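You operate a simulated robot arm through the tools that you are given. There is no shell and no other tool. Be economical: measure what you need, move in short steps, check, and stop when the job is done.

Carry out the task below with a simulated two-armed robot. There is one attempt and no reset: what you move stays moved.

Task
Rinse the rice in the tilting bowl and drain it.
Fine: water to the line, then sieve lid down; free the catch to tilt; bowl level again, catch on.

Only the result counts: the job must be done as asked and must still hold three seconds after the hand-in. Knocking over, shifting, dropping, spilling or breaking anything else fails it. Lids that push on must go on centred and level and be pressed home; caps that screw on are set level and turned clockwise until they are tight.

Robot
Two 7-joint arms with fingered hands on one trunk, on a base that drives. Base frame: it is fixed to the floor where the robot stands at the start and does not move with it; the origin is under the middle of the robot, x ahead of it, y to its left, z up. Readings come in m, degrees, newtons and seconds.
The left shoulder is at the start at [0.071, 0.172, 1.602], the right one opposite. Places, roughly: bowl catch [1, 0, 1]; sieve lid [1.1, 0.2, 1.3]; tall tap button [0.9, 0, 1]; tilting bowl [1.2, 0.1, 1.1]. Payload 5 kg a hand.
The tool frame of a hand sits at the grasp point between the pads (the TCP): z along the fingers, y along the line on which they close. The tips reach 0.043 m beyond it. Largest opening 0.144 m; the body of the gripper starts 0.05 m behind the TCP. The gripper is a hand of 5 fingers: y runs from the thumb to the fingers, the wrist lies at [-0.021, -0.124, -0.221] in the tool frame, and closing takes about 1.5 s.
Orientation is that of the tool frame in the base frame, as [roll, pitch, yaw] about the fixed x, y, z axes, in that order (R = Rz(yaw) Ry(pitch) Rx(roll)). With the fingers straight down and the wrist toward the robot, the tool's x, y and z point along [0, 1, 0], [1, 0, 0] and [0, 0, -1] of the base frame.

Tools
- The arms move only by the tool apply_moves. It takes "left_rows", "right_rows" or both (then of equal length, played together; a hand with none holds still); each is a list of rows, each a list of 3 entries, a list of its own where there are three numbers: the shift along the tool's x, y, z in m, then the turn, a rotation vector about the tool's x, y, z in degrees, then the gripper command, from -1 (shut) to 1 (fully open), values between in proportion. In form: [[[x, y, z], [wx, wy, wz], claw], ...]. A call has 1 to 8 rows; each row is the pose to reach, as a shift and turn from the pose commanded when the call began, along the tool's axes at that moment. Rows are played at 5 a second. More than 0.05 m and 8.6 degrees between two rows, or a gripper value outside its range, and nothing of the call is played. A pose out of reach is approached as far as the arm can. The call stops where the force on the tool passes 90 N (or 10 N more than at its start, if that is more) or the arm is blocked; 0.2 s more then pass. Each finger travels about 0.045 m/s and halts on what it meets, pressing with about 34 N; the grip force reading is that of the motor and also rises with nothing between the fingers. The clock runs only during rows and for 0.2 s after the last one: add rows that repeat a pose to give the fingers time. The reply holds the time, the measured pose of the TCP, the force on the tool along the base axes, the opening and the grip force, in the units named above and with some noise, with the torque about the TCP (base axes, N m) and any sound that the robot's microphone picked up.
- Cameras (640 x 400 px; columns grow to the right, rows downward): "scene" is now at [0.1416, -0.0063, 1.8423]; the picture's right is [-0.06, -1.00, 0.00], its down [-0.51, 0.03, -0.86] and it looks along [0.86, -0.05, -0.51] (base axes); focal length 261 px, centre (320, 200). "left" rides on the left gripper at [-0.086, -0.108, -0.168] in its tool frame; the picture's right is [-0.80, -0.28, 0.53], its down [0.54, -0.73, 0.42] and it looks along [0.27, 0.63, 0.73] (tool axes); focal length 275 px, centre (320, 200). "right" rides on the right gripper at [0.086, -0.108, -0.168] in its tool frame; the picture's right is [-0.80, 0.28, -0.53], its down [-0.54, -0.73, 0.42] and it looks along [-0.27, 0.63, 0.73] (tool axes); focal length 275 px, centre (320, 200). There is no depth. A picture from a camera that has moved, and an enlarged one, comes with that camera's place and axes in the base frame and with its lens.
- snapshot(camera): a new picture of that camera. No time passes.
- raise_lower(by): slides the trunk up (or, below 0, down) by that many m; the arms and the scene camera ride with it, the base frame stays. It gives what a move gives, with no picture.
- roll_base(legs): drives the robot by 1 to 6 legs, each [ahead, left, turn to the left] in m, m and degrees, along the robot's own axes; the way and the turn of a leg run together, so that a leg with both is an arc; at most 1.5 m and 180 degrees a leg. The arms and the cameras ride along, it lands a little off, and it stops where it bumps. It gives what a move gives.
- hand_shape(shape, hand): the hand has 5 fingers and takes this shape, open, in about a second: jaw (thumb against the fingers, like two jaws); tri (thumb and two fingers); tip (a fingertip pinch); poke (one finger out to press); point (the index stretched); flat (the hand flat); cup (the hand cupped); fist (a fist). The gripper value then closes the fingers along that shape, each until it touches; the sizes above hold for jaw. It gives what a move gives, with no picture.
- head_to(pan, tilt): turns the head with the scene camera to pan (to the left, within 86 degrees either way) and tilt (down, from -29 to 69), counted from straight ahead of the robot. It gives what a move gives.
- zoom(camera, box): a new picture of the part [left, top, right, bottom] of that camera's present view, enlarged. No time passes.
- close_job(): hands the job in; it is judged then, once.

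Go step by step. Nothing tells you exact positions but the pictures and the camera data: compare them with the known pose of the tool, close in by small moves and look again before you grip or let go. The budget is 120 turns and 100 pictures, counting those below and the enlarged ones. Unless the task says otherwise, let go and move clear before handing in, and close with one line.

The tools are called after "Request:" as a command line: name --argument value ..., lists and objects as JSON in quotes. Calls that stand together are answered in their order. apply_moves: Moves the arms, as the interface text tells. Its arguments: {"type":"object","properties":{"left_rows":{"type":"array","items":{"type":"array"}},"right_rows":{"type":"array","items":{"type":"array"}}},"required":[]} The other tools are called the same way: raise_lower (by) slides the trunk up or down; hand_shape (shape, hand) gives the hand a shape; roll_base (legs) drives the base; head_to (pan, tilt) turns the head that bears the scene camera; snapshot (camera) takes a picture; zoom (camera, box) takes an enlarged picture of a part of a camera's view; close_job () hands the job in.

At the start:

```text
t: 0.0
left_ee_pos: [0.7119, 0.3222, 1.5911]
left_tcp_rot: [-180.0, 0.0, 90.0]
left_wrist_force: [-0.3, 0.2, -0.4]
left_ft_torque: [0.02, 0.0, 0.0]
left_opening: 0.1436
left_grasp_force: 0.1
left_shape: jaw
right_ee_pos: [0.7243, -0.3991, 1.6112]
right_tcp_rot: [-180.0, 0.0, 90.1]
right_wrist_force: [0.2, -0.4, 0.1]
right_ft_torque: [0.0, -0.02, 0.0]
right_opening: 0.1434
right_grasp_force: 0.0
right_shape: jaw
trunk travel left (down, up): [-0.7, 0.24]
robot x, y, heading: [-0.0027, 0.0009, -0.1]
head pan, tilt: [-3.3, 30.8]
```

scene: 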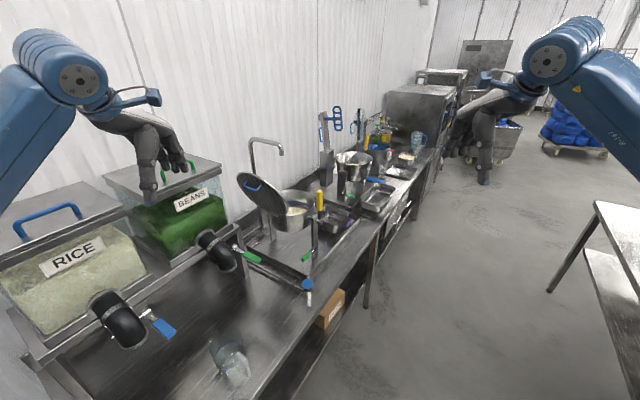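
right: 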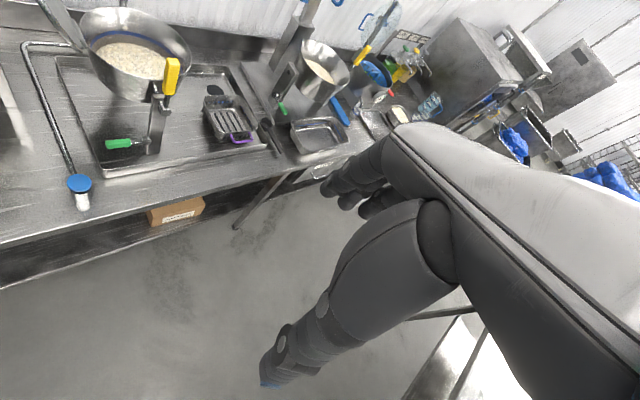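
left: 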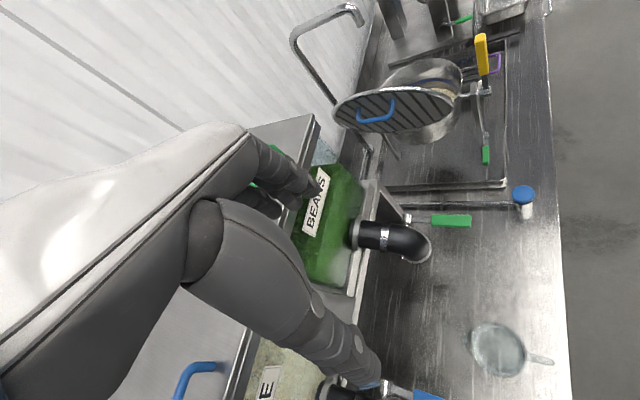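

I see the bench running ahead with a tilting bowl, its hinged sieve lid, a yellow handle, a tap and a blue button. I'll zoom in for details first.

Request:
zoom --camera "scene" --box '[220, 120, 380, 220]'

Request:
zoom --camera "scene" --box '[220, 210, 380, 310]'

Request:
zoom --camera "right" --box '[0, 0, 320, 200]'

Request:
zoom --camera "left" --box '[280, 0, 600, 200]'

```text
4.00 times, centred on (300, 170) of scene
camera zoom: at [0.1416, -0.0063, 1.8423], right [-0.06, -1.0, 0.0], down [-0.51, 0.03, -0.86], along [0.86, -0.05, -0.51], focal length 1045 px, centre (400, 320)
```

zoom: 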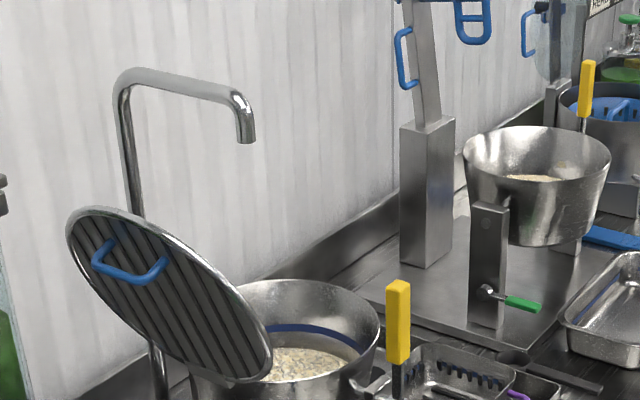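

```text
4.00 times, centred on (300, 260) of scene
camera zoom: at [0.1416, -0.0063, 1.8423], right [-0.06, -1.0, 0.0], down [-0.51, 0.03, -0.86], along [0.86, -0.05, -0.51], focal length 1045 px, centre (400, -40)
```

zoom: 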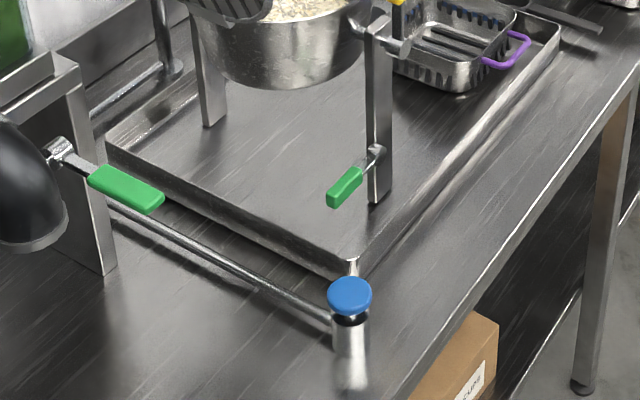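

```text
2.00 times, centred on (160, 100) of right
camera zoom: at [0.6162, -0.3144, 1.7785], right [0.28, -0.8, 0.53], down [-0.73, -0.54, -0.42], along [0.63, -0.27, -0.73], focal length 551 px, centre (640, 400)
```

zoom: 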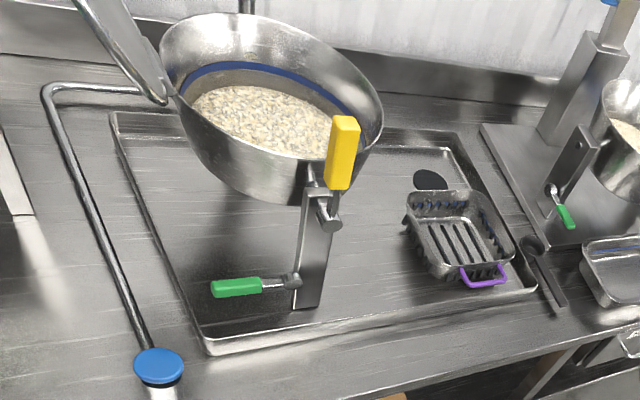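

```text
2.00 times, centred on (440, 100) of left
camera zoom: at [0.6027, 0.2367, 1.7588], right [-0.28, -0.8, -0.53], down [-0.73, 0.54, -0.42], along [0.63, 0.27, -0.73], focal length 551 px, centre (80, 400)
```

zoom: 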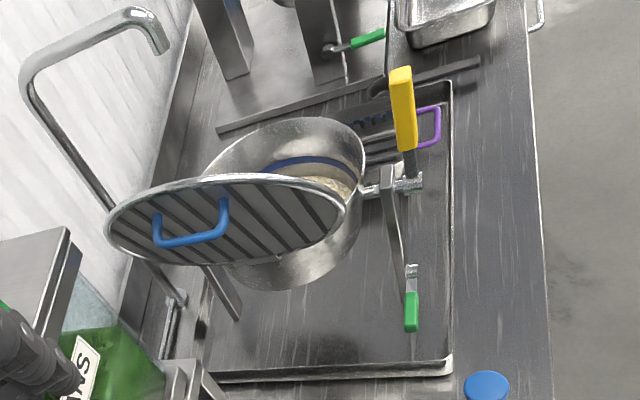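

The bench runs at about −36° in the base frame. The button top is near [0.912, 0.003, 0.978], the catch grip near [1.05, 0.00, 1.005], and the yellow handle near [1.12, −0.06, 1.26]. I'll pull the hands back, then drive along the bench and face it.

Request:
apply_moves --left_rows '[[[0, -0.05, 0], [0, 0, 0], 1], [[0, -0.1, 0], [0, 0, 0], 1], [[0, -0.15, 0], [0, 0, 0], 1], [[0, -0.2, 0], [0, 0, 0], 1], [[0, -0.25, 0], [0, 0, 0], 1], [[0, -0.28, 0], [0, 0, 0], 1]]' --right_rows '[[[0, -0.05, 0], [0, 0, 0], 1], [[0, -0.1, 0], [0, 0, 0], 1], [[0, -0.15, 0], [0, 0, 0], 1], [[0, -0.2, 0], [0, 0, 0], 1], [[0, -0.25, 0], [0, 0, 0], 1], [[0, -0.28, 0], [0, 0, 0], 1]]'

Request:
roll_base --legs '[[0.67, -0.51, 0], [0, 0, 54]]'

Request:
head_to --pan 0 --tilt 40

Request:
snapshot --camera "scene"

```text
t: 1.4
left_ee_pos: [0.4383, 0.3284, 1.6043]
left_tcp_rot: [179.9, 0.0, 90.0]
left_wrist_force: [-1.6, 0.3, -0.1]
left_ft_torque: [0.0, -0.11, 0.03]
left_opening: 0.1438
left_grasp_force: 0.0
left_shape: jaw
left hand out of reach, approached as far as the arm can: row 6
right_ee_pos: [0.4377, -0.3981, 1.6121]
right_tcp_rot: [179.8, 0.0, 90.1]
right_wrist_force: [-1.1, 0.2, 0.2]
right_ft_torque: [-0.01, -0.09, 0.01]
right_opening: 0.1439
right_grasp_force: 0.0
right_shape: jaw
trunk travel left (down, up): [-0.7, 0.24]
robot x, y, heading: [0.0013, -0.0003, -0.1]
head pan, tilt: [-3.3, 30.8]
```

```text
t: 8.2
left_ee_pos: [0.6645, 0.0476, 1.6041]
left_tcp_rot: [-179.8, -0.1, 144.0]
left_wrist_force: [-0.6, 0.2, -0.7]
left_ft_torque: [0.02, -0.01, 0.03]
left_opening: 0.1437
left_grasp_force: 0.0
left_shape: jaw
right_ee_pos: [1.2528, -0.3809, 1.6119]
right_tcp_rot: [-180.0, 0.0, 143.9]
right_wrist_force: [0.2, -0.1, 0.1]
right_ft_torque: [0.0, 0.02, -0.01]
right_opening: 0.144
right_grasp_force: 0.0
right_shape: jaw
trunk travel left (down, up): [-0.7, 0.24]
robot x, y, heading: [0.6655, -0.5044, 53.9]
head pan, tilt: [-3.3, 30.8]
```

```text
t: 9.0
left_ee_pos: [0.6626, 0.0476, 1.6034]
left_tcp_rot: [-179.9, 0.0, 144.0]
left_wrist_force: [0.5, -0.3, -0.4]
left_ft_torque: [0.02, 0.03, 0.03]
left_opening: 0.144
left_grasp_force: 0.0
left_shape: jaw
right_ee_pos: [1.2504, -0.3808, 1.6109]
right_tcp_rot: [-180.0, 0.0, 143.9]
right_wrist_force: [-0.4, -0.2, 0.8]
right_ft_torque: [0.0, 0.02, -0.02]
right_opening: 0.1436
right_grasp_force: 0.1
right_shape: jaw
trunk travel left (down, up): [-0.7, 0.24]
robot x, y, heading: [0.6695, -0.5044, 54.1]
head pan, tilt: [0.0, 40.0]
```

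```text
92 pictures are left
camera scene: at [0.7478, -0.3958, 1.8283], right [0.81, -0.59, 0.0], down [-0.38, -0.52, -0.77], along [0.45, 0.62, -0.64], focal length 261 px, centre (320, 200)
```

scene: 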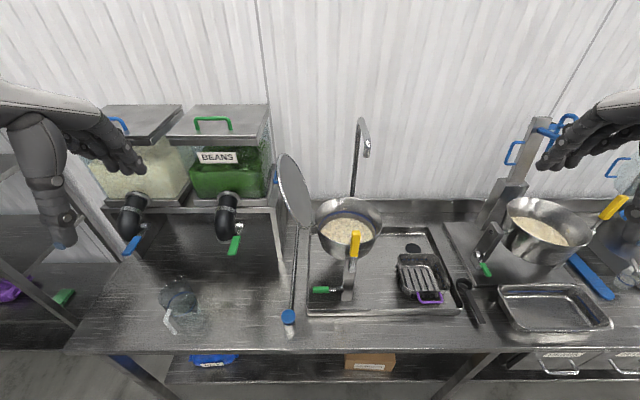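

Now facing the bench squarely, with the bowl in front of me. I'll zoom in on the bowl assembly.

Request:
zoom --camera "scene" --box '[260, 180, 420, 280]'

Request:
zoom --camera "scene" --box '[270, 240, 430, 340]'

Request:
zoom --camera "scene" --box '[260, 110, 420, 210]'

Request:
snapshot --camera "right"

Request:
snapshot --camera "left"

```text
4.00 times, centred on (340, 230) of scene
camera zoom: at [0.7478, -0.3958, 1.8283], right [0.81, -0.59, 0.0], down [-0.38, -0.52, -0.77], along [0.45, 0.62, -0.64], focal length 1045 px, centre (240, 80)
```

zoom: 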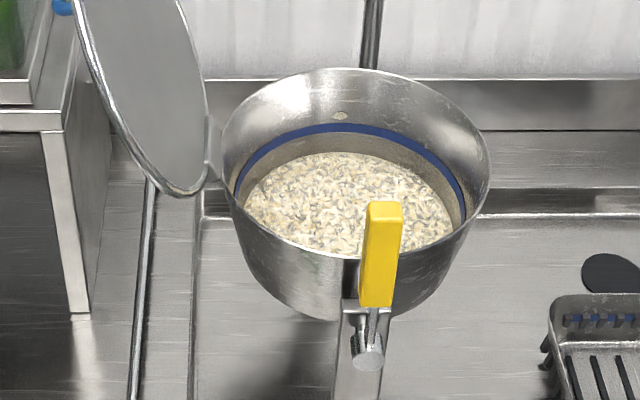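

```text
4.00 times, centred on (350, 290) of scene
camera zoom: at [0.7478, -0.3958, 1.8283], right [0.81, -0.59, 0.0], down [-0.38, -0.52, -0.77], along [0.45, 0.62, -0.64], focal length 1045 px, centre (200, -160)
```

zoom: 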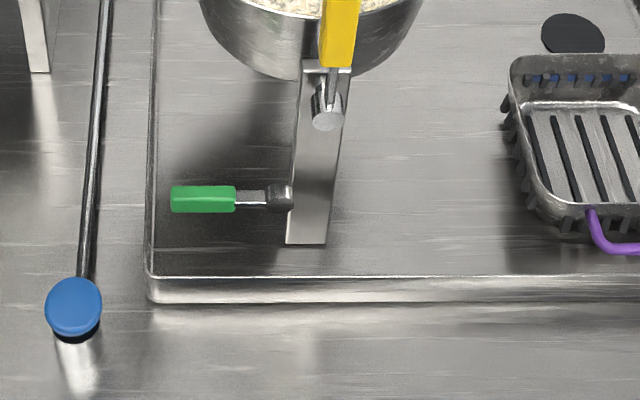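

```text
4.00 times, centred on (340, 160) of scene
camera zoom: at [0.7478, -0.3958, 1.8283], right [0.81, -0.59, 0.0], down [-0.38, -0.52, -0.77], along [0.45, 0.62, -0.64], focal length 1045 px, centre (240, 360)
```

zoom: 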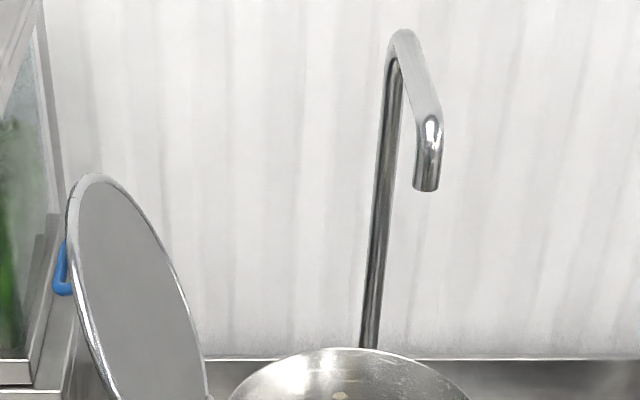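

```text
88 pictures are left
camera right: at [1.1176, -0.4191, 1.7791], right [0.81, -0.24, 0.53], down [0.01, -0.91, -0.42], along [0.59, 0.35, -0.73], focal length 275 px, centre (320, 200)
```

right: 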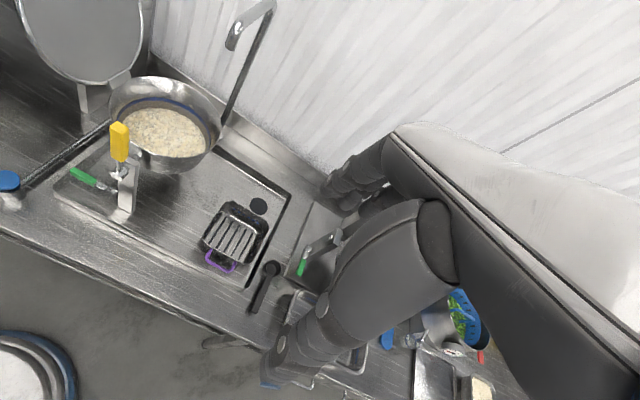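

```text
87 pictures are left
camera left: at [0.6692, -0.0902, 1.7714], right [0.48, -0.7, -0.53], down [-0.87, -0.27, -0.42], along [0.15, 0.66, -0.73], focal length 275 px, centre (320, 200)
```

left: 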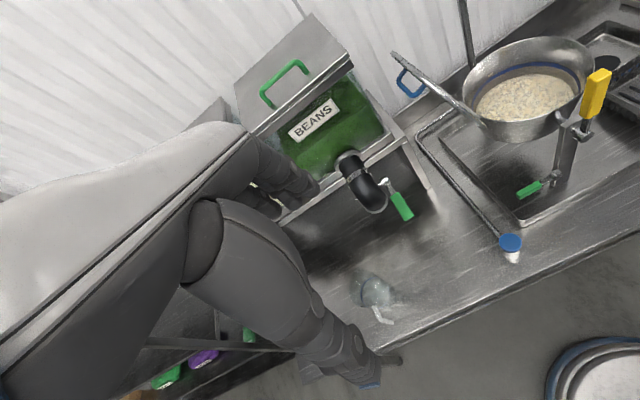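

I want to know whether the spout outlet lies over the bowl before any water runs, so I'll take close-ups from both hand cameras.

Request:
zoom --camera "right" --box '[60, 0, 300, 150]'

Request:
zoom --camera "left" --box '[380, 20, 620, 170]'

Request:
head_to --pan 0 --tilt 25

Request:
zoom --camera "scene" --box '[260, 190, 420, 290]'

```text
2.67 times, centred on (180, 75) of right
camera zoom: at [1.1176, -0.4191, 1.7791], right [0.81, -0.24, 0.53], down [0.01, -0.91, -0.42], along [0.59, 0.35, -0.73], focal length 734 px, centre (693, 533)
```

zoom: 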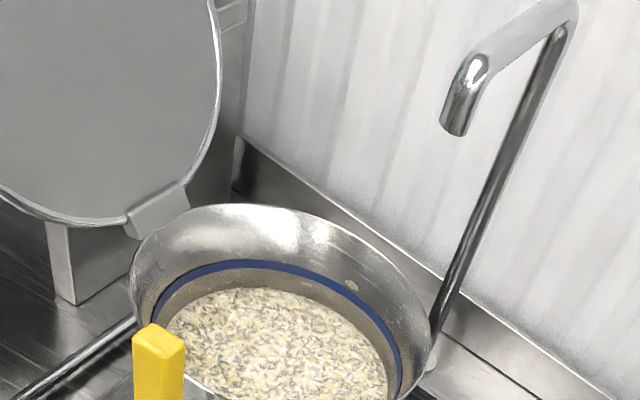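

```text
2.67 times, centred on (500, 95) of left
camera zoom: at [0.6692, -0.0902, 1.7714], right [0.48, -0.7, -0.53], down [-0.87, -0.27, -0.42], along [0.15, 0.66, -0.73], focal length 734 px, centre (-160, 480)
```

zoom: 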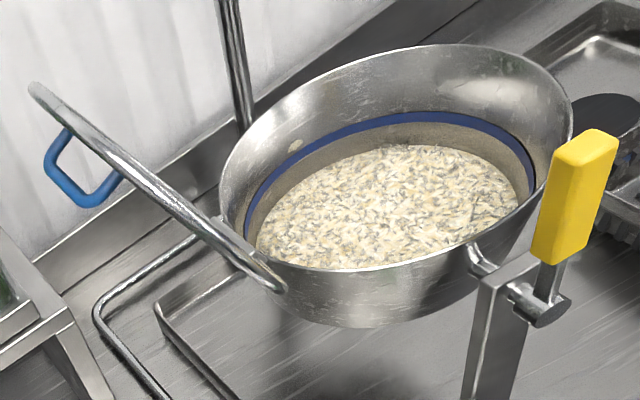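

```text
t: 9.7
left_ee_pos: [0.6631, 0.0477, 1.6039]
left_tcp_rot: [-179.9, 0.1, 143.8]
left_wrist_force: [-0.1, 0.5, -0.6]
left_ft_torque: [-0.03, 0.01, 0.03]
left_opening: 0.1435
left_grasp_force: 0.1
left_shape: jaw
right_ee_pos: [1.2514, -0.3821, 1.6112]
right_tcp_rot: [179.9, 0.0, 143.9]
right_wrist_force: [0.3, -0.3, -0.2]
right_ft_torque: [0.05, 0.02, 0.02]
right_opening: 0.1439
right_grasp_force: 0.0
right_shape: jaw
trunk travel left (down, up): [-0.7, 0.24]
robot x, y, heading: [0.6702, -0.5006, 54.2]
head pan, tilt: [0.0, 25.0]
```

```text
4.00 times, centred on (340, 240) of scene
camera zoom: at [0.7516, -0.3899, 1.8516], right [0.81, -0.59, 0.0], down [-0.25, -0.34, -0.91], along [0.53, 0.73, -0.42], focal length 1045 px, centre (240, 40)
```

zoom: 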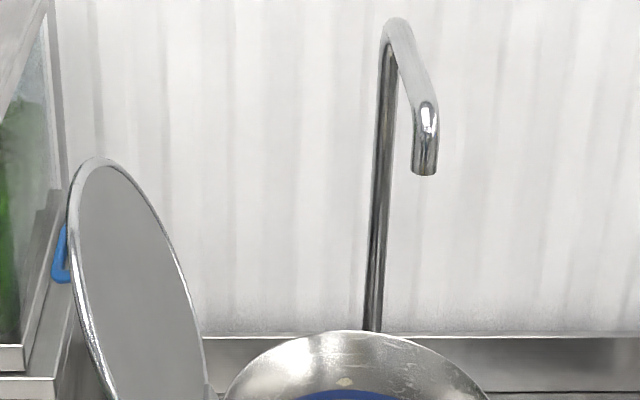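

The spout outlet is at about [1.30, 0.11, 1.39], near the rear-right inside edge of the bowl rim (rim centre about [1.20, 0.066, 1.21], radius 0.113). I'll shape the left hand to poke and bring it above the blue button.

Request:
hand_shape --shape "poke" --hand "left"

Request:
apply_moves --left_rows '[[[-0.045, 0.02, 0], [0, 0, 0], 1], [[-0.09, 0.04, 0], [0, 0, 0], 1], [[-0.135, 0.06, 0], [0, 0, 0], 1], [[-0.18, 0.08, 0], [0, 0, 0], 1], [[-0.227, 0.09, 0.01], [0, 0, 0], 1], [[-0.227, 0.1, 0.06], [0, 0, 0], 1], [[-0.227, 0.1, 0.11], [0, 0, 0], 1], [[-0.227, 0.1, 0.16], [0, 0, 0], 1]]'

Request:
head_to --pan 0 --tilt 45

Request:
snapshot --camera "scene"

Request:
snapshot --camera "left"

```text
t: 10.6
left_ee_pos: [0.6648, 0.0494, 1.6028]
left_tcp_rot: [-179.9, 0.1, 144.0]
left_wrist_force: [0.3, -0.5, 0.7]
left_ft_torque: [0.01, 0.0, 0.01]
left_opening: 0.0
left_grasp_force: 0.1
left_shape: poke
right_ee_pos: [1.2511, -0.3805, 1.6114]
right_tcp_rot: [-180.0, -0.1, 144.0]
right_wrist_force: [-1.1, -0.1, -0.4]
right_ft_torque: [-0.01, 0.0, -0.03]
right_opening: 0.1438
right_grasp_force: 0.1
right_shape: jaw
trunk travel left (down, up): [-0.7, 0.24]
robot x, y, heading: [0.6658, -0.5038, 54.1]
head pan, tilt: [0.0, 25.0]
```

```text
refused: row 6 steps farther than a row can; nothing moved
```

```text
t: 11.5
left_ee_pos: [0.664, 0.0492, 1.6025]
left_tcp_rot: [-179.9, -0.1, 143.9]
left_wrist_force: [-0.1, 0.8, -0.1]
left_ft_torque: [0.0, 0.0, 0.0]
left_opening: 0.0003
left_grasp_force: 0.1
left_shape: poke
right_ee_pos: [1.2517, -0.3804, 1.6116]
right_tcp_rot: [179.9, -0.1, 143.8]
right_wrist_force: [0.1, -0.4, -0.7]
right_ft_torque: [0.0, 0.0, -0.01]
right_opening: 0.1438
right_grasp_force: 0.1
right_shape: jaw
trunk travel left (down, up): [-0.7, 0.24]
robot x, y, heading: [0.6632, -0.5061, 53.9]
head pan, tilt: [0.0, 45.0]
```

```text
83 pictures are left
camera scene: at [0.7453, -0.3985, 1.8211], right [0.81, -0.59, 0.0], down [-0.42, -0.57, -0.71], along [0.42, 0.57, -0.71], focal length 261 px, centre (320, 200)
```

scene: 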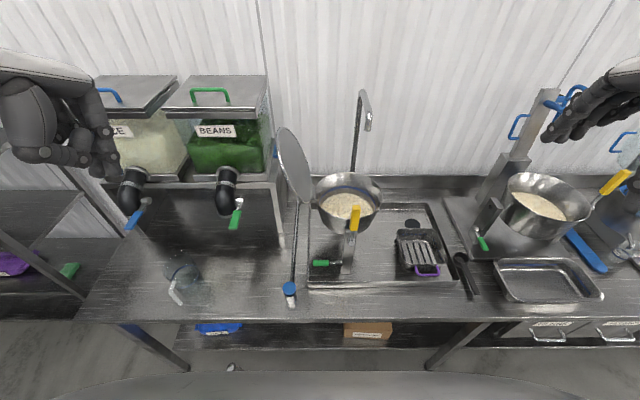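

```text
82 pictures are left
camera left: at [0.6689, -0.0898, 1.7713], right [0.48, -0.7, -0.53], down [-0.87, -0.27, -0.42], along [0.15, 0.66, -0.73], focal length 275 px, centre (320, 200)
```

left: 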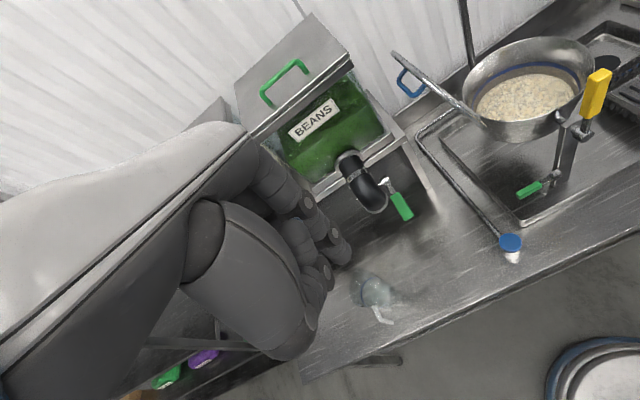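

Request:
apply_moves --left_rows '[[[-0.045, 0.02, 0], [0, 0, 0], 1], [[-0.09, 0.04, 0], [0, 0, 0], 1], [[-0.135, 0.06, 0], [0, 0, 0], 1], [[-0.18, 0.08, 0], [0, 0, 0], 1], [[-0.225, 0.09, 0.01], [0, 0, 0], 1], [[-0.227, 0.1, 0.055], [0, 0, 0], 1], [[-0.227, 0.1, 0.1], [0, 0, 0], 1], [[-0.227, 0.1, 0.15], [0, 0, 0], 1]]'

Request:
apply_moves --left_rows '[[[0, 0, 0.05], [0, 0, 0], 1], [[0, 0, 0.1], [0, 0, 0], 1], [[0, 0, 0.15], [0, 0, 0], 1], [[0, 0, 0.2], [0, 0, 0], 1], [[0, 0, 0.25], [0, 0, 0], 1], [[0, 0, 0.3], [0, 0, 0], 1]]'

Request:
zoom --camera "scene" --box '[200, 180, 400, 305]'

Request:
snapshot --camera "left"

Request:
zoom --camera "right" --box '[0, 100, 160, 200]'

```text
t: 13.3
left_ee_pos: [0.9069, -0.005, 1.4524]
left_tcp_rot: [-179.8, 0.0, 143.9]
left_wrist_force: [-0.4, 0.0, 1.3]
left_ft_torque: [-0.01, 0.01, 0.0]
left_opening: 0.0
left_grasp_force: 0.1
left_shape: poke
right_ee_pos: [1.2516, -0.3803, 1.6117]
right_tcp_rot: [180.0, 0.1, 143.9]
right_wrist_force: [0.1, 0.5, 1.2]
right_ft_torque: [-0.02, 0.04, 0.0]
right_opening: 0.144
right_grasp_force: 0.1
right_shape: jaw
trunk travel left (down, up): [-0.7, 0.24]
robot x, y, heading: [0.6662, -0.5043, 53.9]
head pan, tilt: [0.0, 45.0]
```

```text
t: 14.7
left_ee_pos: [0.905, -0.0058, 1.1534]
left_tcp_rot: [-180.0, -0.1, 143.9]
left_wrist_force: [-0.2, 0.1, 0.5]
left_ft_torque: [-0.01, -0.03, 0.03]
left_opening: 0.0001
left_grasp_force: 0.2
left_shape: poke
right_ee_pos: [1.2507, -0.3804, 1.6124]
right_tcp_rot: [180.0, 0.0, 143.9]
right_wrist_force: [0.6, -0.2, 0.0]
right_ft_torque: [0.03, -0.01, 0.0]
right_opening: 0.1439
right_grasp_force: 0.1
right_shape: jaw
trunk travel left (down, up): [-0.7, 0.24]
robot x, y, heading: [0.6675, -0.5022, 54.1]
head pan, tilt: [0.0, 45.0]
```

```text
3.20 times, centred on (300, 242) of scene
camera zoom: at [0.7449, -0.3992, 1.8213], right [0.81, -0.59, 0.0], down [-0.42, -0.57, -0.71], along [0.42, 0.57, -0.71], focal length 836 px, centre (384, 64)
```

zoom: 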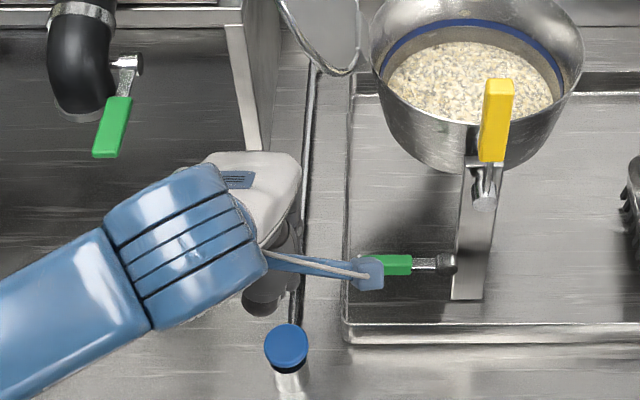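

```text
80 pictures are left
camera left: at [0.9094, -0.1439, 1.3216], right [0.48, -0.7, -0.53], down [-0.87, -0.27, -0.42], along [0.15, 0.66, -0.73], focal length 275 px, centre (320, 200)
```

left: 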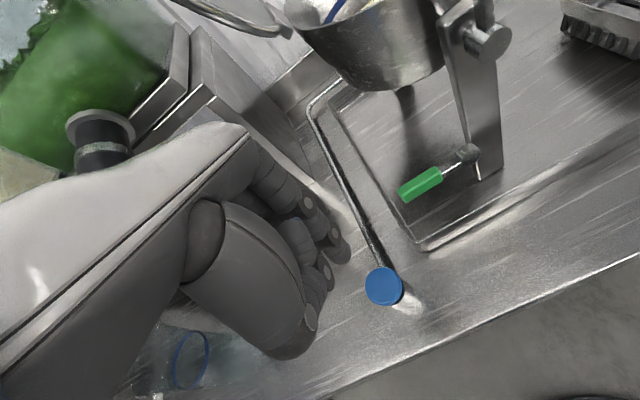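

```text
4.00 times, centred on (80, 150) of right
camera zoom: at [1.1169, -0.4196, 1.7795], right [0.81, -0.24, 0.53], down [0.01, -0.91, -0.42], along [0.59, 0.35, -0.73], focal length 1101 px, centre (1280, 400)
```

zoom: 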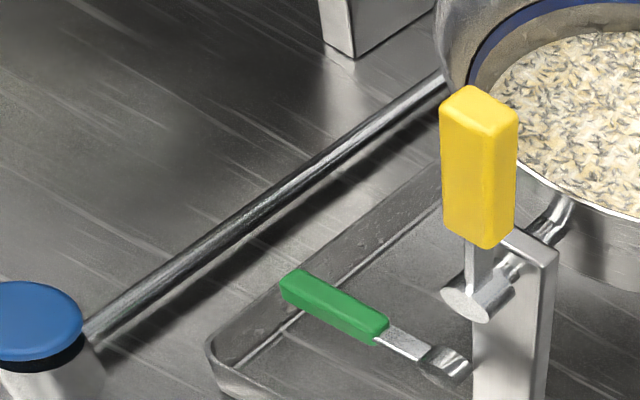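

Request:
zoom --camera "left" --box '[260, 180, 420, 340]'

```text
2.50 times, centred on (340, 260) of left
camera zoom: at [0.9094, -0.1439, 1.3216], right [0.48, -0.7, -0.53], down [-0.87, -0.27, -0.42], along [0.15, 0.66, -0.73], focal length 688 px, centre (270, 50)
```

zoom: 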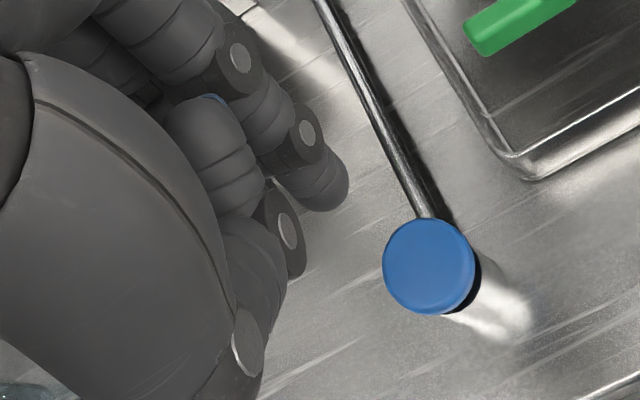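

Request:
apply_moves --left_rows '[[[0, 0, 0.05], [0, 0, 0], 1], [[0, 0.002, 0.085], [0, 0, 0], 1]]'

Request:
zoom --camera "left" --box '[260, 180, 420, 340]'

Request:
zoom --camera "right" --box '[0, 100, 160, 200]'

```text
t: 15.3
left_ee_pos: [0.906, -0.0054, 1.0682]
left_tcp_rot: [-180.0, 0.0, 143.9]
left_wrist_force: [0.6, 0.4, 0.1]
left_ft_torque: [0.03, -0.01, 0.01]
left_opening: 0.0
left_grasp_force: 0.0
left_shape: poke
right_ee_pos: [1.2506, -0.3828, 1.6112]
right_tcp_rot: [180.0, 0.0, 143.9]
right_wrist_force: [-0.8, 0.0, -0.3]
right_ft_torque: [0.05, -0.04, 0.0]
right_opening: 0.1434
right_grasp_force: 0.1
right_shape: jaw
trunk travel left (down, up): [-0.7, 0.24]
robot x, y, heading: [0.6676, -0.5004, 54.3]
head pan, tilt: [0.0, 45.0]
```

```text
2.50 times, centred on (340, 260) of left
camera zoom: at [0.9114, -0.1427, 1.2371], right [0.48, -0.7, -0.53], down [-0.87, -0.27, -0.42], along [0.15, 0.66, -0.73], focal length 688 px, centre (270, 50)
```

zoom: 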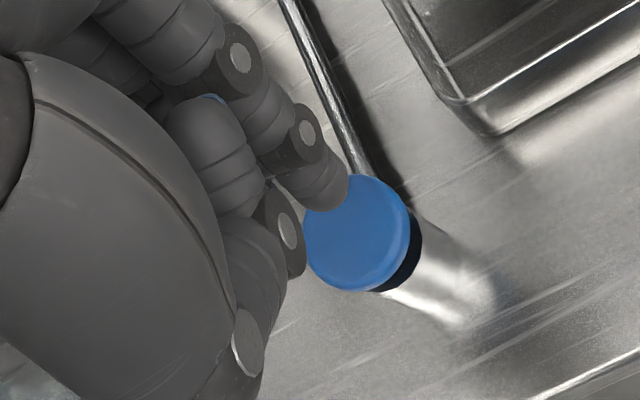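

```text
4.00 times, centred on (80, 150) of right
camera zoom: at [1.1167, -0.4198, 1.7795], right [0.81, -0.24, 0.53], down [0.01, -0.91, -0.42], along [0.59, 0.35, -0.73], focal length 1101 px, centre (1280, 400)
```

zoom: 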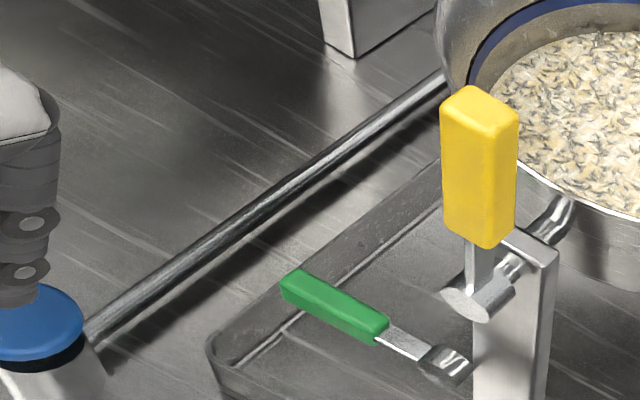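

Request:
apply_moves --left_rows '[[[0.003, -0.003, 0.012], [0, 0, 0], 1], [[0.003, -0.003, 0.02], [0, 0, 0], 1], [[0.003, -0.003, 0.026], [0, 0, 0], 1]]'

Request:
snapshot --camera "scene"

Request:
zoom --camera "right" --box '[0, 0, 320, 200]'

```text
t: 16.1
left_ee_pos: [0.9019, -0.0052, 1.0418]
left_tcp_rot: [-180.0, 0.0, 143.9]
left_wrist_force: [0.3, 0.3, -0.6]
left_ft_torque: [-0.01, 0.05, 0.0]
left_opening: 0.0
left_grasp_force: 0.1
left_shape: poke
right_ee_pos: [1.2522, -0.381, 1.6116]
right_tcp_rot: [180.0, -0.1, 143.9]
right_wrist_force: [0.9, 0.7, -1.0]
right_ft_torque: [0.0, 0.01, 0.01]
right_opening: 0.1439
right_grasp_force: 0.0
right_shape: jaw
trunk travel left (down, up): [-0.7, 0.24]
robot x, y, heading: [0.6678, -0.504, 54.1]
head pan, tilt: [0.0, 45.0]
```

```text
75 pictures are left
camera scene: at [0.7457, -0.3987, 1.821], right [0.81, -0.59, 0.0], down [-0.42, -0.57, -0.71], along [0.42, 0.57, -0.71], focal length 261 px, centre (320, 200)
```

scene: 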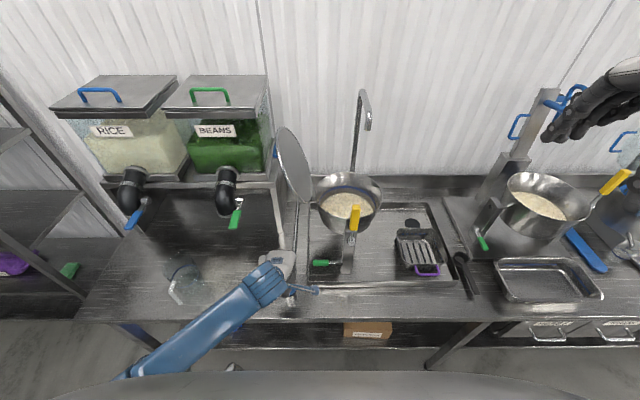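

```text
2.00 times, centred on (160, 100) of right
camera zoom: at [1.1177, -0.419, 1.779], right [0.81, -0.24, 0.53], down [0.01, -0.91, -0.42], along [0.58, 0.35, -0.73], focal length 551 px, centre (640, 400)
```

zoom: 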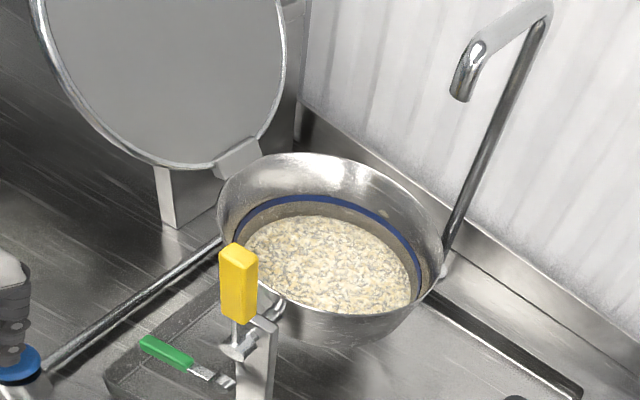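

Request:
apply_moves --left_rows '[[[0, 0, 0.004], [0, 0, 0], 1], [[0, 0, 0.008], [0, 0, 0], 1]]'

Request:
zoom --camera "right" --box '[0, 0, 320, 200]'

Request:
zoom --camera "left" --box '[260, 180, 420, 340]'

```text
t: 16.7
left_ee_pos: [0.9026, -0.0056, 1.0355]
left_tcp_rot: [-179.9, 0.0, 143.8]
left_wrist_force: [1.0, 0.2, -0.6]
left_ft_torque: [0.0, 0.02, 0.01]
left_opening: 0.0002
left_grasp_force: 0.1
left_shape: poke
right_ee_pos: [1.252, -0.381, 1.6105]
right_tcp_rot: [180.0, 0.0, 143.9]
right_wrist_force: [-0.2, 0.5, 0.3]
right_ft_torque: [-0.04, 0.0, 0.01]
right_opening: 0.1439
right_grasp_force: 0.2
right_shape: jaw
trunk travel left (down, up): [-0.7, 0.24]
robot x, y, heading: [0.6631, -0.5057, 53.8]
head pan, tilt: [0.0, 45.0]
```

```text
2.00 times, centred on (160, 100) of right
camera zoom: at [1.1175, -0.4194, 1.7792], right [0.81, -0.24, 0.53], down [0.01, -0.91, -0.42], along [0.59, 0.35, -0.73], focal length 551 px, centre (640, 400)
```

zoom: 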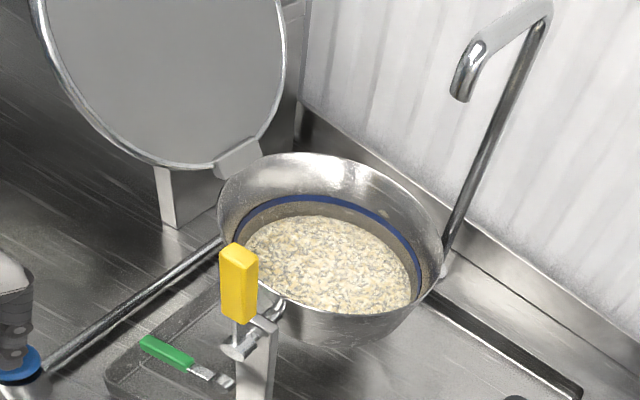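

```text
2.50 times, centred on (340, 260) of left
camera zoom: at [0.9078, -0.1433, 1.2027], right [0.48, -0.7, -0.53], down [-0.87, -0.27, -0.42], along [0.15, 0.66, -0.73], focal length 688 px, centre (270, 50)
```

zoom: 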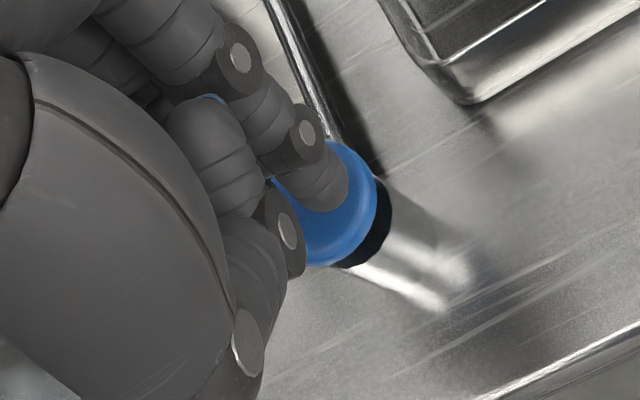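

Request:
apply_moves --left_rows '[[[0, 0, 0.004], [0, 0, 0], 1], [[0, 0, 0.008], [0, 0, 0], 1]]'

Request:
zoom --camera "right" --box '[0, 0, 320, 200]'

```text
t: 17.3
left_ee_pos: [0.9023, -0.0062, 1.0265]
left_tcp_rot: [-179.9, 0.1, 143.8]
left_wrist_force: [0.8, -0.4, -0.1]
left_ft_torque: [-0.01, 0.02, -0.01]
left_opening: 0.0
left_grasp_force: 0.1
left_shape: poke
right_ee_pos: [1.2511, -0.381, 1.6118]
right_tcp_rot: [-179.9, 0.0, 143.9]
right_wrist_force: [-0.2, -0.3, 0.4]
right_ft_torque: [0.0, -0.02, 0.02]
right_opening: 0.1439
right_grasp_force: 0.1
right_shape: jaw
trunk travel left (down, up): [-0.7, 0.24]
robot x, y, heading: [0.6657, -0.5, 53.7]
head pan, tilt: [0.0, 45.0]
```

```text
2.00 times, centred on (160, 100) of right
camera zoom: at [1.1174, -0.4195, 1.7792], right [0.81, -0.24, 0.53], down [0.01, -0.91, -0.42], along [0.59, 0.35, -0.73], focal length 551 px, centre (640, 400)
```

zoom: 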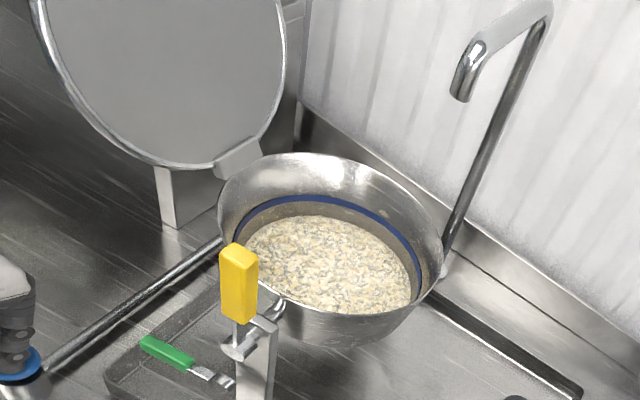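

Request:
apply_moves --left_rows '[[[0, 0, 0.004], [0, 0, 0], 1], [[0, 0, 0.008], [0, 0, 0], 1]]'

Request:
zoom --camera "right" --box '[0, 0, 320, 200]'

Request:
zoom --camera "left" --box '[260, 180, 420, 340]'

```text
t: 17.9
left_ee_pos: [0.903, -0.0055, 1.0197]
left_tcp_rot: [179.9, 0.1, 143.8]
left_wrist_force: [0.0, 1.2, 4.6]
left_ft_torque: [0.12, 0.03, -0.01]
left_opening: 0.0
left_grasp_force: 0.2
left_shape: poke
right_ee_pos: [1.2514, -0.3806, 1.6118]
right_tcp_rot: [179.9, 0.0, 143.9]
right_wrist_force: [0.8, 0.8, 0.3]
right_ft_torque: [0.02, 0.02, -0.01]
right_opening: 0.144
right_grasp_force: 0.1
right_shape: jaw
trunk travel left (down, up): [-0.7, 0.24]
robot x, y, heading: [0.6697, -0.5079, 54.0]
head pan, tilt: [0.0, 45.0]
```

```text
2.00 times, centred on (160, 100) of right
camera zoom: at [1.1172, -0.4198, 1.7794], right [0.81, -0.24, 0.53], down [0.01, -0.91, -0.42], along [0.59, 0.35, -0.73], focal length 551 px, centre (640, 400)
```

zoom: 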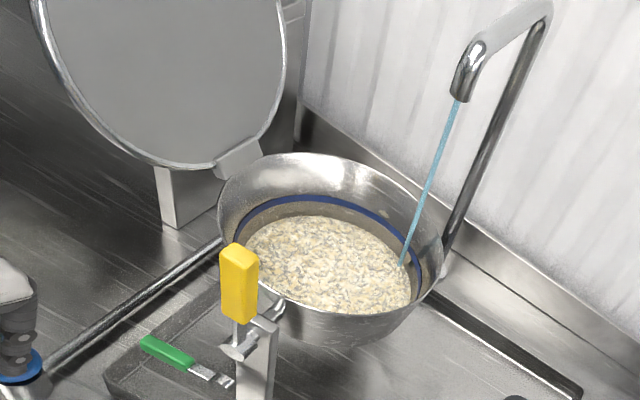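

```text
2.50 times, centred on (340, 260) of left
camera zoom: at [0.9075, -0.1434, 1.1872], right [0.48, -0.7, -0.53], down [-0.87, -0.27, -0.42], along [0.15, 0.66, -0.73], focal length 688 px, centre (270, 50)
```

zoom: 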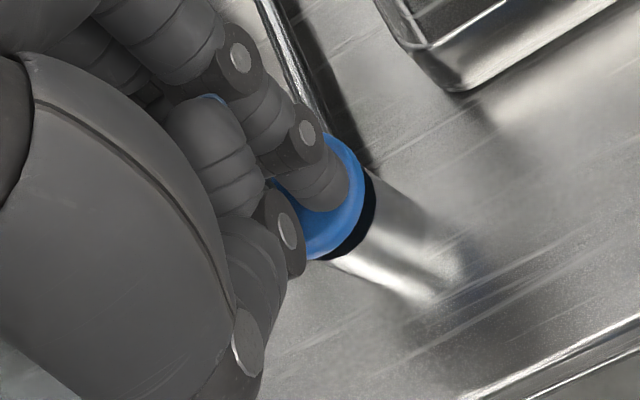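

Water is running from the spout into the bowl. I'll hold in short bursts and watch the level.

Request:
apply_moves --left_rows '[[[0, 0, 0], [0, 0, 0], 1], [[0, 0, 0], [0, 0, 0], 1], [[0, 0, 0], [0, 0, 0], 1], [[0, 0, 0], [0, 0, 0], 1]]'

Request:
zoom --camera "right" --box '[80, 50, 240, 150]'

```text
t: 18.9
left_ee_pos: [0.9025, -0.0059, 1.0188]
left_tcp_rot: [-180.0, 0.1, 143.9]
left_wrist_force: [1.8, 2.0, 4.7]
left_ft_torque: [0.08, 0.0, -0.03]
left_opening: 0.0
left_grasp_force: 0.0
left_shape: poke
right_ee_pos: [1.2513, -0.3807, 1.6109]
right_tcp_rot: [179.9, 0.0, 143.8]
right_wrist_force: [-0.2, 0.5, 0.0]
right_ft_torque: [-0.01, 0.02, 0.01]
right_opening: 0.1437
right_grasp_force: 0.0
right_shape: jaw
trunk travel left (down, up): [-0.7, 0.24]
robot x, y, heading: [0.6686, -0.503, 53.9]
head pan, tilt: [0.0, 45.0]
```

```text
4.00 times, centred on (160, 100) of right
camera zoom: at [1.1173, -0.4193, 1.7792], right [0.81, -0.24, 0.53], down [0.01, -0.91, -0.42], along [0.59, 0.35, -0.73], focal length 1101 px, centre (960, 600)
```

zoom: 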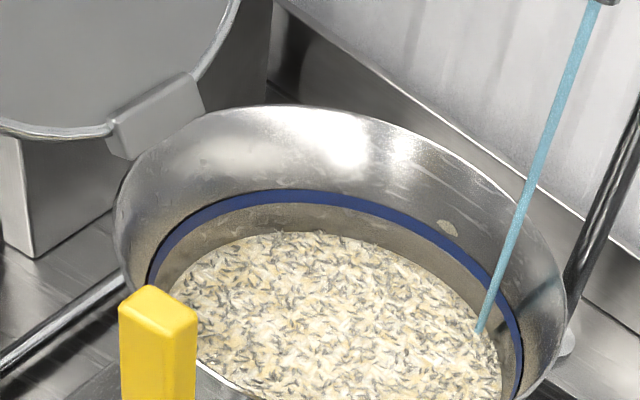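

Request:
apply_moves --left_rows '[[[0, 0, 0], [0, 0, 0], 1], [[0, 0, 0], [0, 0, 0], 1], [[0, 0, 0], [0, 0, 0], 1], [[0, 0, 0], [0, 0, 0], 1], [[0, 0, 0], [0, 0, 0], 1], [[0, 0, 0], [0, 0, 0], 1], [[0, 0, 0], [0, 0, 0], 1]]'

Request:
zoom --camera "right" --box '[80, 50, 240, 150]'

```text
t: 20.5
left_ee_pos: [0.9022, -0.0054, 1.0184]
left_tcp_rot: [-179.9, 0.0, 144.0]
left_wrist_force: [1.3, 0.8, 5.1]
left_ft_torque: [0.09, 0.02, -0.01]
left_opening: 0.0001
left_grasp_force: 0.1
left_shape: poke
right_ee_pos: [1.2517, -0.3805, 1.6113]
right_tcp_rot: [179.9, 0.0, 143.9]
right_wrist_force: [0.3, 0.5, 0.8]
right_ft_torque: [0.01, -0.03, 0.02]
right_opening: 0.144
right_grasp_force: 0.0
right_shape: jaw
trunk travel left (down, up): [-0.7, 0.24]
robot x, y, heading: [0.6643, -0.5061, 53.7]
head pan, tilt: [0.0, 45.0]
```

```text
4.00 times, centred on (160, 100) of right
camera zoom: at [1.1174, -0.4193, 1.7792], right [0.81, -0.24, 0.53], down [0.01, -0.91, -0.42], along [0.59, 0.35, -0.73], focal length 1101 px, centre (960, 600)
```

zoom: 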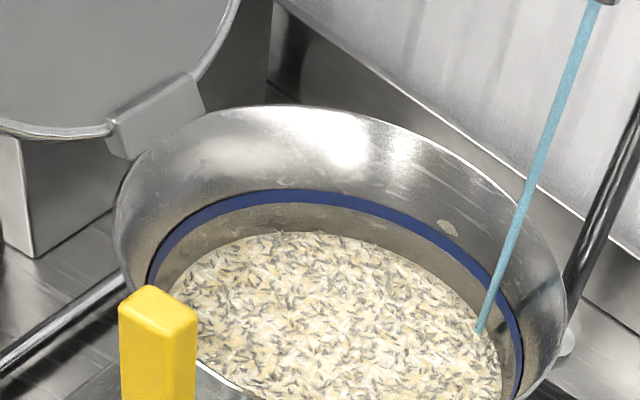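

Request:
apply_moves --left_rows '[[[0, 0, 0], [0, 0, 0], 1], [[0, 0, 0], [0, 0, 0], 1], [[0, 0, 0], [0, 0, 0], 1], [[0, 0, 0], [0, 0, 0], 1], [[0, 0, 0], [0, 0, 0], 1], [[0, 0, 0], [0, 0, 0], 1], [[0, 0, 0], [0, 0, 0], 1], [[0, 0, 0], [0, 0, 0], 1]]'

Request:
zoom --camera "right" --box '[80, 50, 240, 150]'

```text
t: 22.3
left_ee_pos: [0.9034, -0.0055, 1.0192]
left_tcp_rot: [-179.9, -0.1, 143.9]
left_wrist_force: [2.0, 0.6, 5.3]
left_ft_torque: [0.08, 0.03, -0.02]
left_opening: 0.0002
left_grasp_force: 0.1
left_shape: poke
right_ee_pos: [1.2511, -0.381, 1.6111]
right_tcp_rot: [-180.0, 0.0, 143.9]
right_wrist_force: [-0.6, -0.2, -0.3]
right_ft_torque: [0.02, 0.01, 0.0]
right_opening: 0.1439
right_grasp_force: 0.1
right_shape: jaw
trunk travel left (down, up): [-0.7, 0.24]
robot x, y, heading: [0.6708, -0.5028, 53.7]
head pan, tilt: [0.0, 45.0]
```

```text
4.00 times, centred on (160, 100) of right
camera zoom: at [1.1173, -0.4193, 1.7792], right [0.81, -0.24, 0.53], down [0.01, -0.91, -0.42], along [0.59, 0.35, -0.73], focal length 1101 px, centre (960, 600)
```

zoom: 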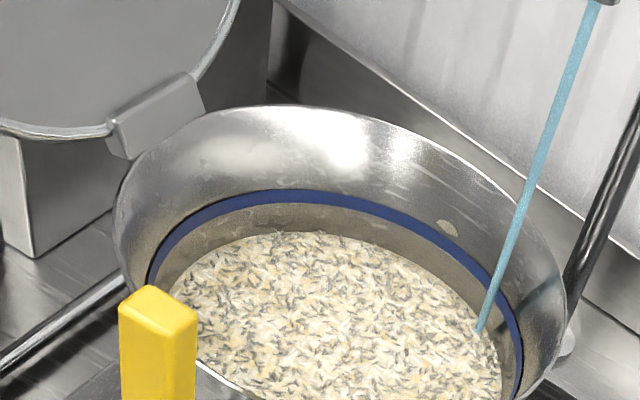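

Request:
apply_moves --left_rows '[[[0, 0, 0], [0, 0, 0], 1], [[0, 0, 0], [0, 0, 0], 1], [[0, 0, 0], [0, 0, 0], 1], [[0, 0, 0], [0, 0, 0], 1], [[0, 0, 0], [0, 0, 0], 1], [[0, 0, 0], [0, 0, 0], 1], [[0, 0, 0], [0, 0, 0], 1], [[0, 0, 0], [0, 0, 0], 1]]'

Request:
zoom --camera "right" --box '[80, 50, 240, 150]'

```text
t: 24.1
left_ee_pos: [0.9021, -0.005, 1.0189]
left_tcp_rot: [-179.8, 0.0, 143.8]
left_wrist_force: [1.6, 1.4, 5.4]
left_ft_torque: [0.05, 0.04, 0.0]
left_opening: 0.0
left_grasp_force: 0.0
left_shape: poke
right_ee_pos: [1.2505, -0.3802, 1.6121]
right_tcp_rot: [-180.0, 0.0, 143.9]
right_wrist_force: [-1.1, 0.2, -0.4]
right_ft_torque: [0.01, 0.0, 0.0]
right_opening: 0.144
right_grasp_force: 0.1
right_shape: jaw
trunk travel left (down, up): [-0.7, 0.24]
robot x, y, heading: [0.6689, -0.5044, 53.8]
head pan, tilt: [0.0, 45.0]
```

```text
4.00 times, centred on (160, 100) of right
camera zoom: at [1.1173, -0.4193, 1.7792], right [0.81, -0.24, 0.53], down [0.01, -0.91, -0.42], along [0.59, 0.35, -0.73], focal length 1101 px, centre (960, 600)
```

zoom: 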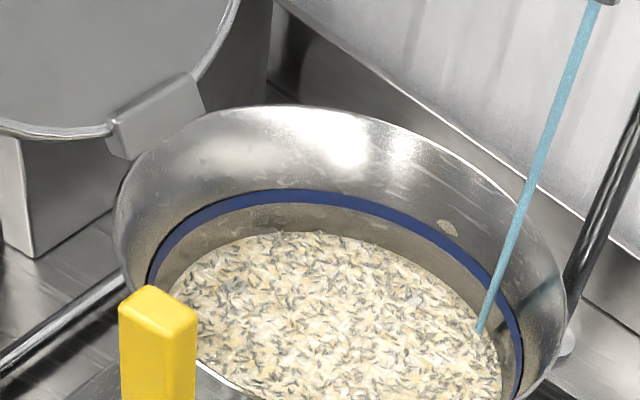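

Request:
apply_moves --left_rows '[[[0, 0, 0], [0, 0, 0], 1], [[0, 0, 0], [0, 0, 0], 1], [[0, 0, 0], [0, 0, 0], 1], [[0, 0, 0], [0, 0, 0], 1], [[0, 0, 0], [0, 0, 0], 1], [[0, 0, 0], [0, 0, 0], 1], [[0, 0, 0], [0, 0, 0], 1], [[0, 0, 0], [0, 0, 0], 1]]'

Request:
zoom --camera "right" --box '[80, 50, 240, 150]'

```text
t: 25.9
left_ee_pos: [0.9015, -0.0049, 1.0184]
left_tcp_rot: [-179.9, 0.0, 143.9]
left_wrist_force: [1.1, 1.0, 4.6]
left_ft_torque: [0.08, 0.03, 0.01]
left_opening: 0.0003
left_grasp_force: 0.1
left_shape: poke
right_ee_pos: [1.2523, -0.3807, 1.6124]
right_tcp_rot: [-179.9, 0.0, 143.9]
right_wrist_force: [-1.1, 0.4, 0.0]
right_ft_torque: [0.01, 0.01, 0.01]
right_opening: 0.144
right_grasp_force: 0.0
right_shape: jaw
trunk travel left (down, up): [-0.7, 0.24]
robot x, y, heading: [0.6649, -0.5034, 53.7]
head pan, tilt: [0.0, 45.0]
```

```text
4.00 times, centred on (160, 100) of right
camera zoom: at [1.1173, -0.4193, 1.7792], right [0.81, -0.24, 0.53], down [0.01, -0.91, -0.42], along [0.59, 0.35, -0.73], focal length 1101 px, centre (960, 600)
```

zoom: 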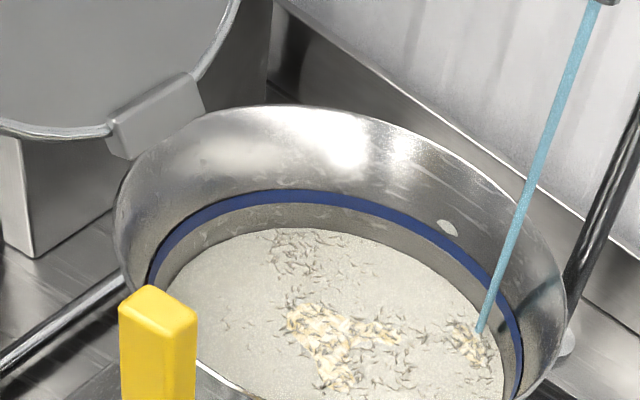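

Water has just covered the rice. I'll go on in shorter holds.

Request:
apply_moves --left_rows '[[[0, 0, 0], [0, 0, 0], 1], [[0, 0, 0], [0, 0, 0], 1], [[0, 0, 0], [0, 0, 0], 1], [[0, 0, 0], [0, 0, 0], 1], [[0, 0, 0], [0, 0, 0], 1]]'

Request:
zoom --camera "right" --box '[80, 50, 240, 150]'

```text
t: 27.1
left_ee_pos: [0.9018, -0.0055, 1.0184]
left_tcp_rot: [-179.9, 0.0, 143.9]
left_wrist_force: [0.8, 0.7, 5.2]
left_ft_torque: [0.05, 0.03, -0.02]
left_opening: 0.0002
left_grasp_force: 0.0
left_shape: poke
right_ee_pos: [1.2507, -0.3818, 1.6117]
right_tcp_rot: [179.9, 0.0, 143.8]
right_wrist_force: [-0.5, 1.0, -0.2]
right_ft_torque: [0.0, -0.01, 0.01]
right_opening: 0.1438
right_grasp_force: 0.0
right_shape: jaw
trunk travel left (down, up): [-0.7, 0.24]
robot x, y, heading: [0.6675, -0.5014, 53.8]
head pan, tilt: [0.0, 45.0]
```

```text
4.00 times, centred on (160, 100) of right
camera zoom: at [1.1173, -0.4193, 1.7792], right [0.81, -0.24, 0.53], down [0.01, -0.91, -0.42], along [0.59, 0.35, -0.73], focal length 1101 px, centre (960, 600)
```

zoom: 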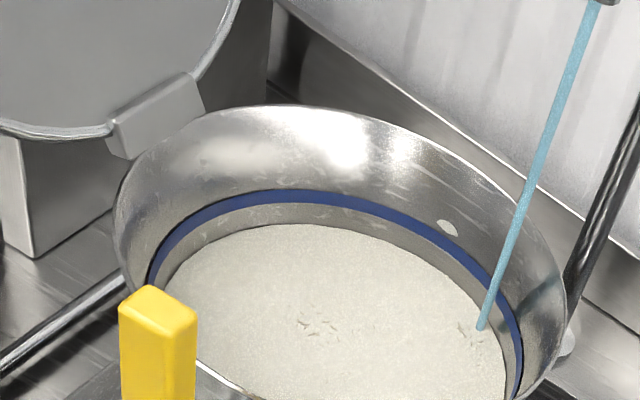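

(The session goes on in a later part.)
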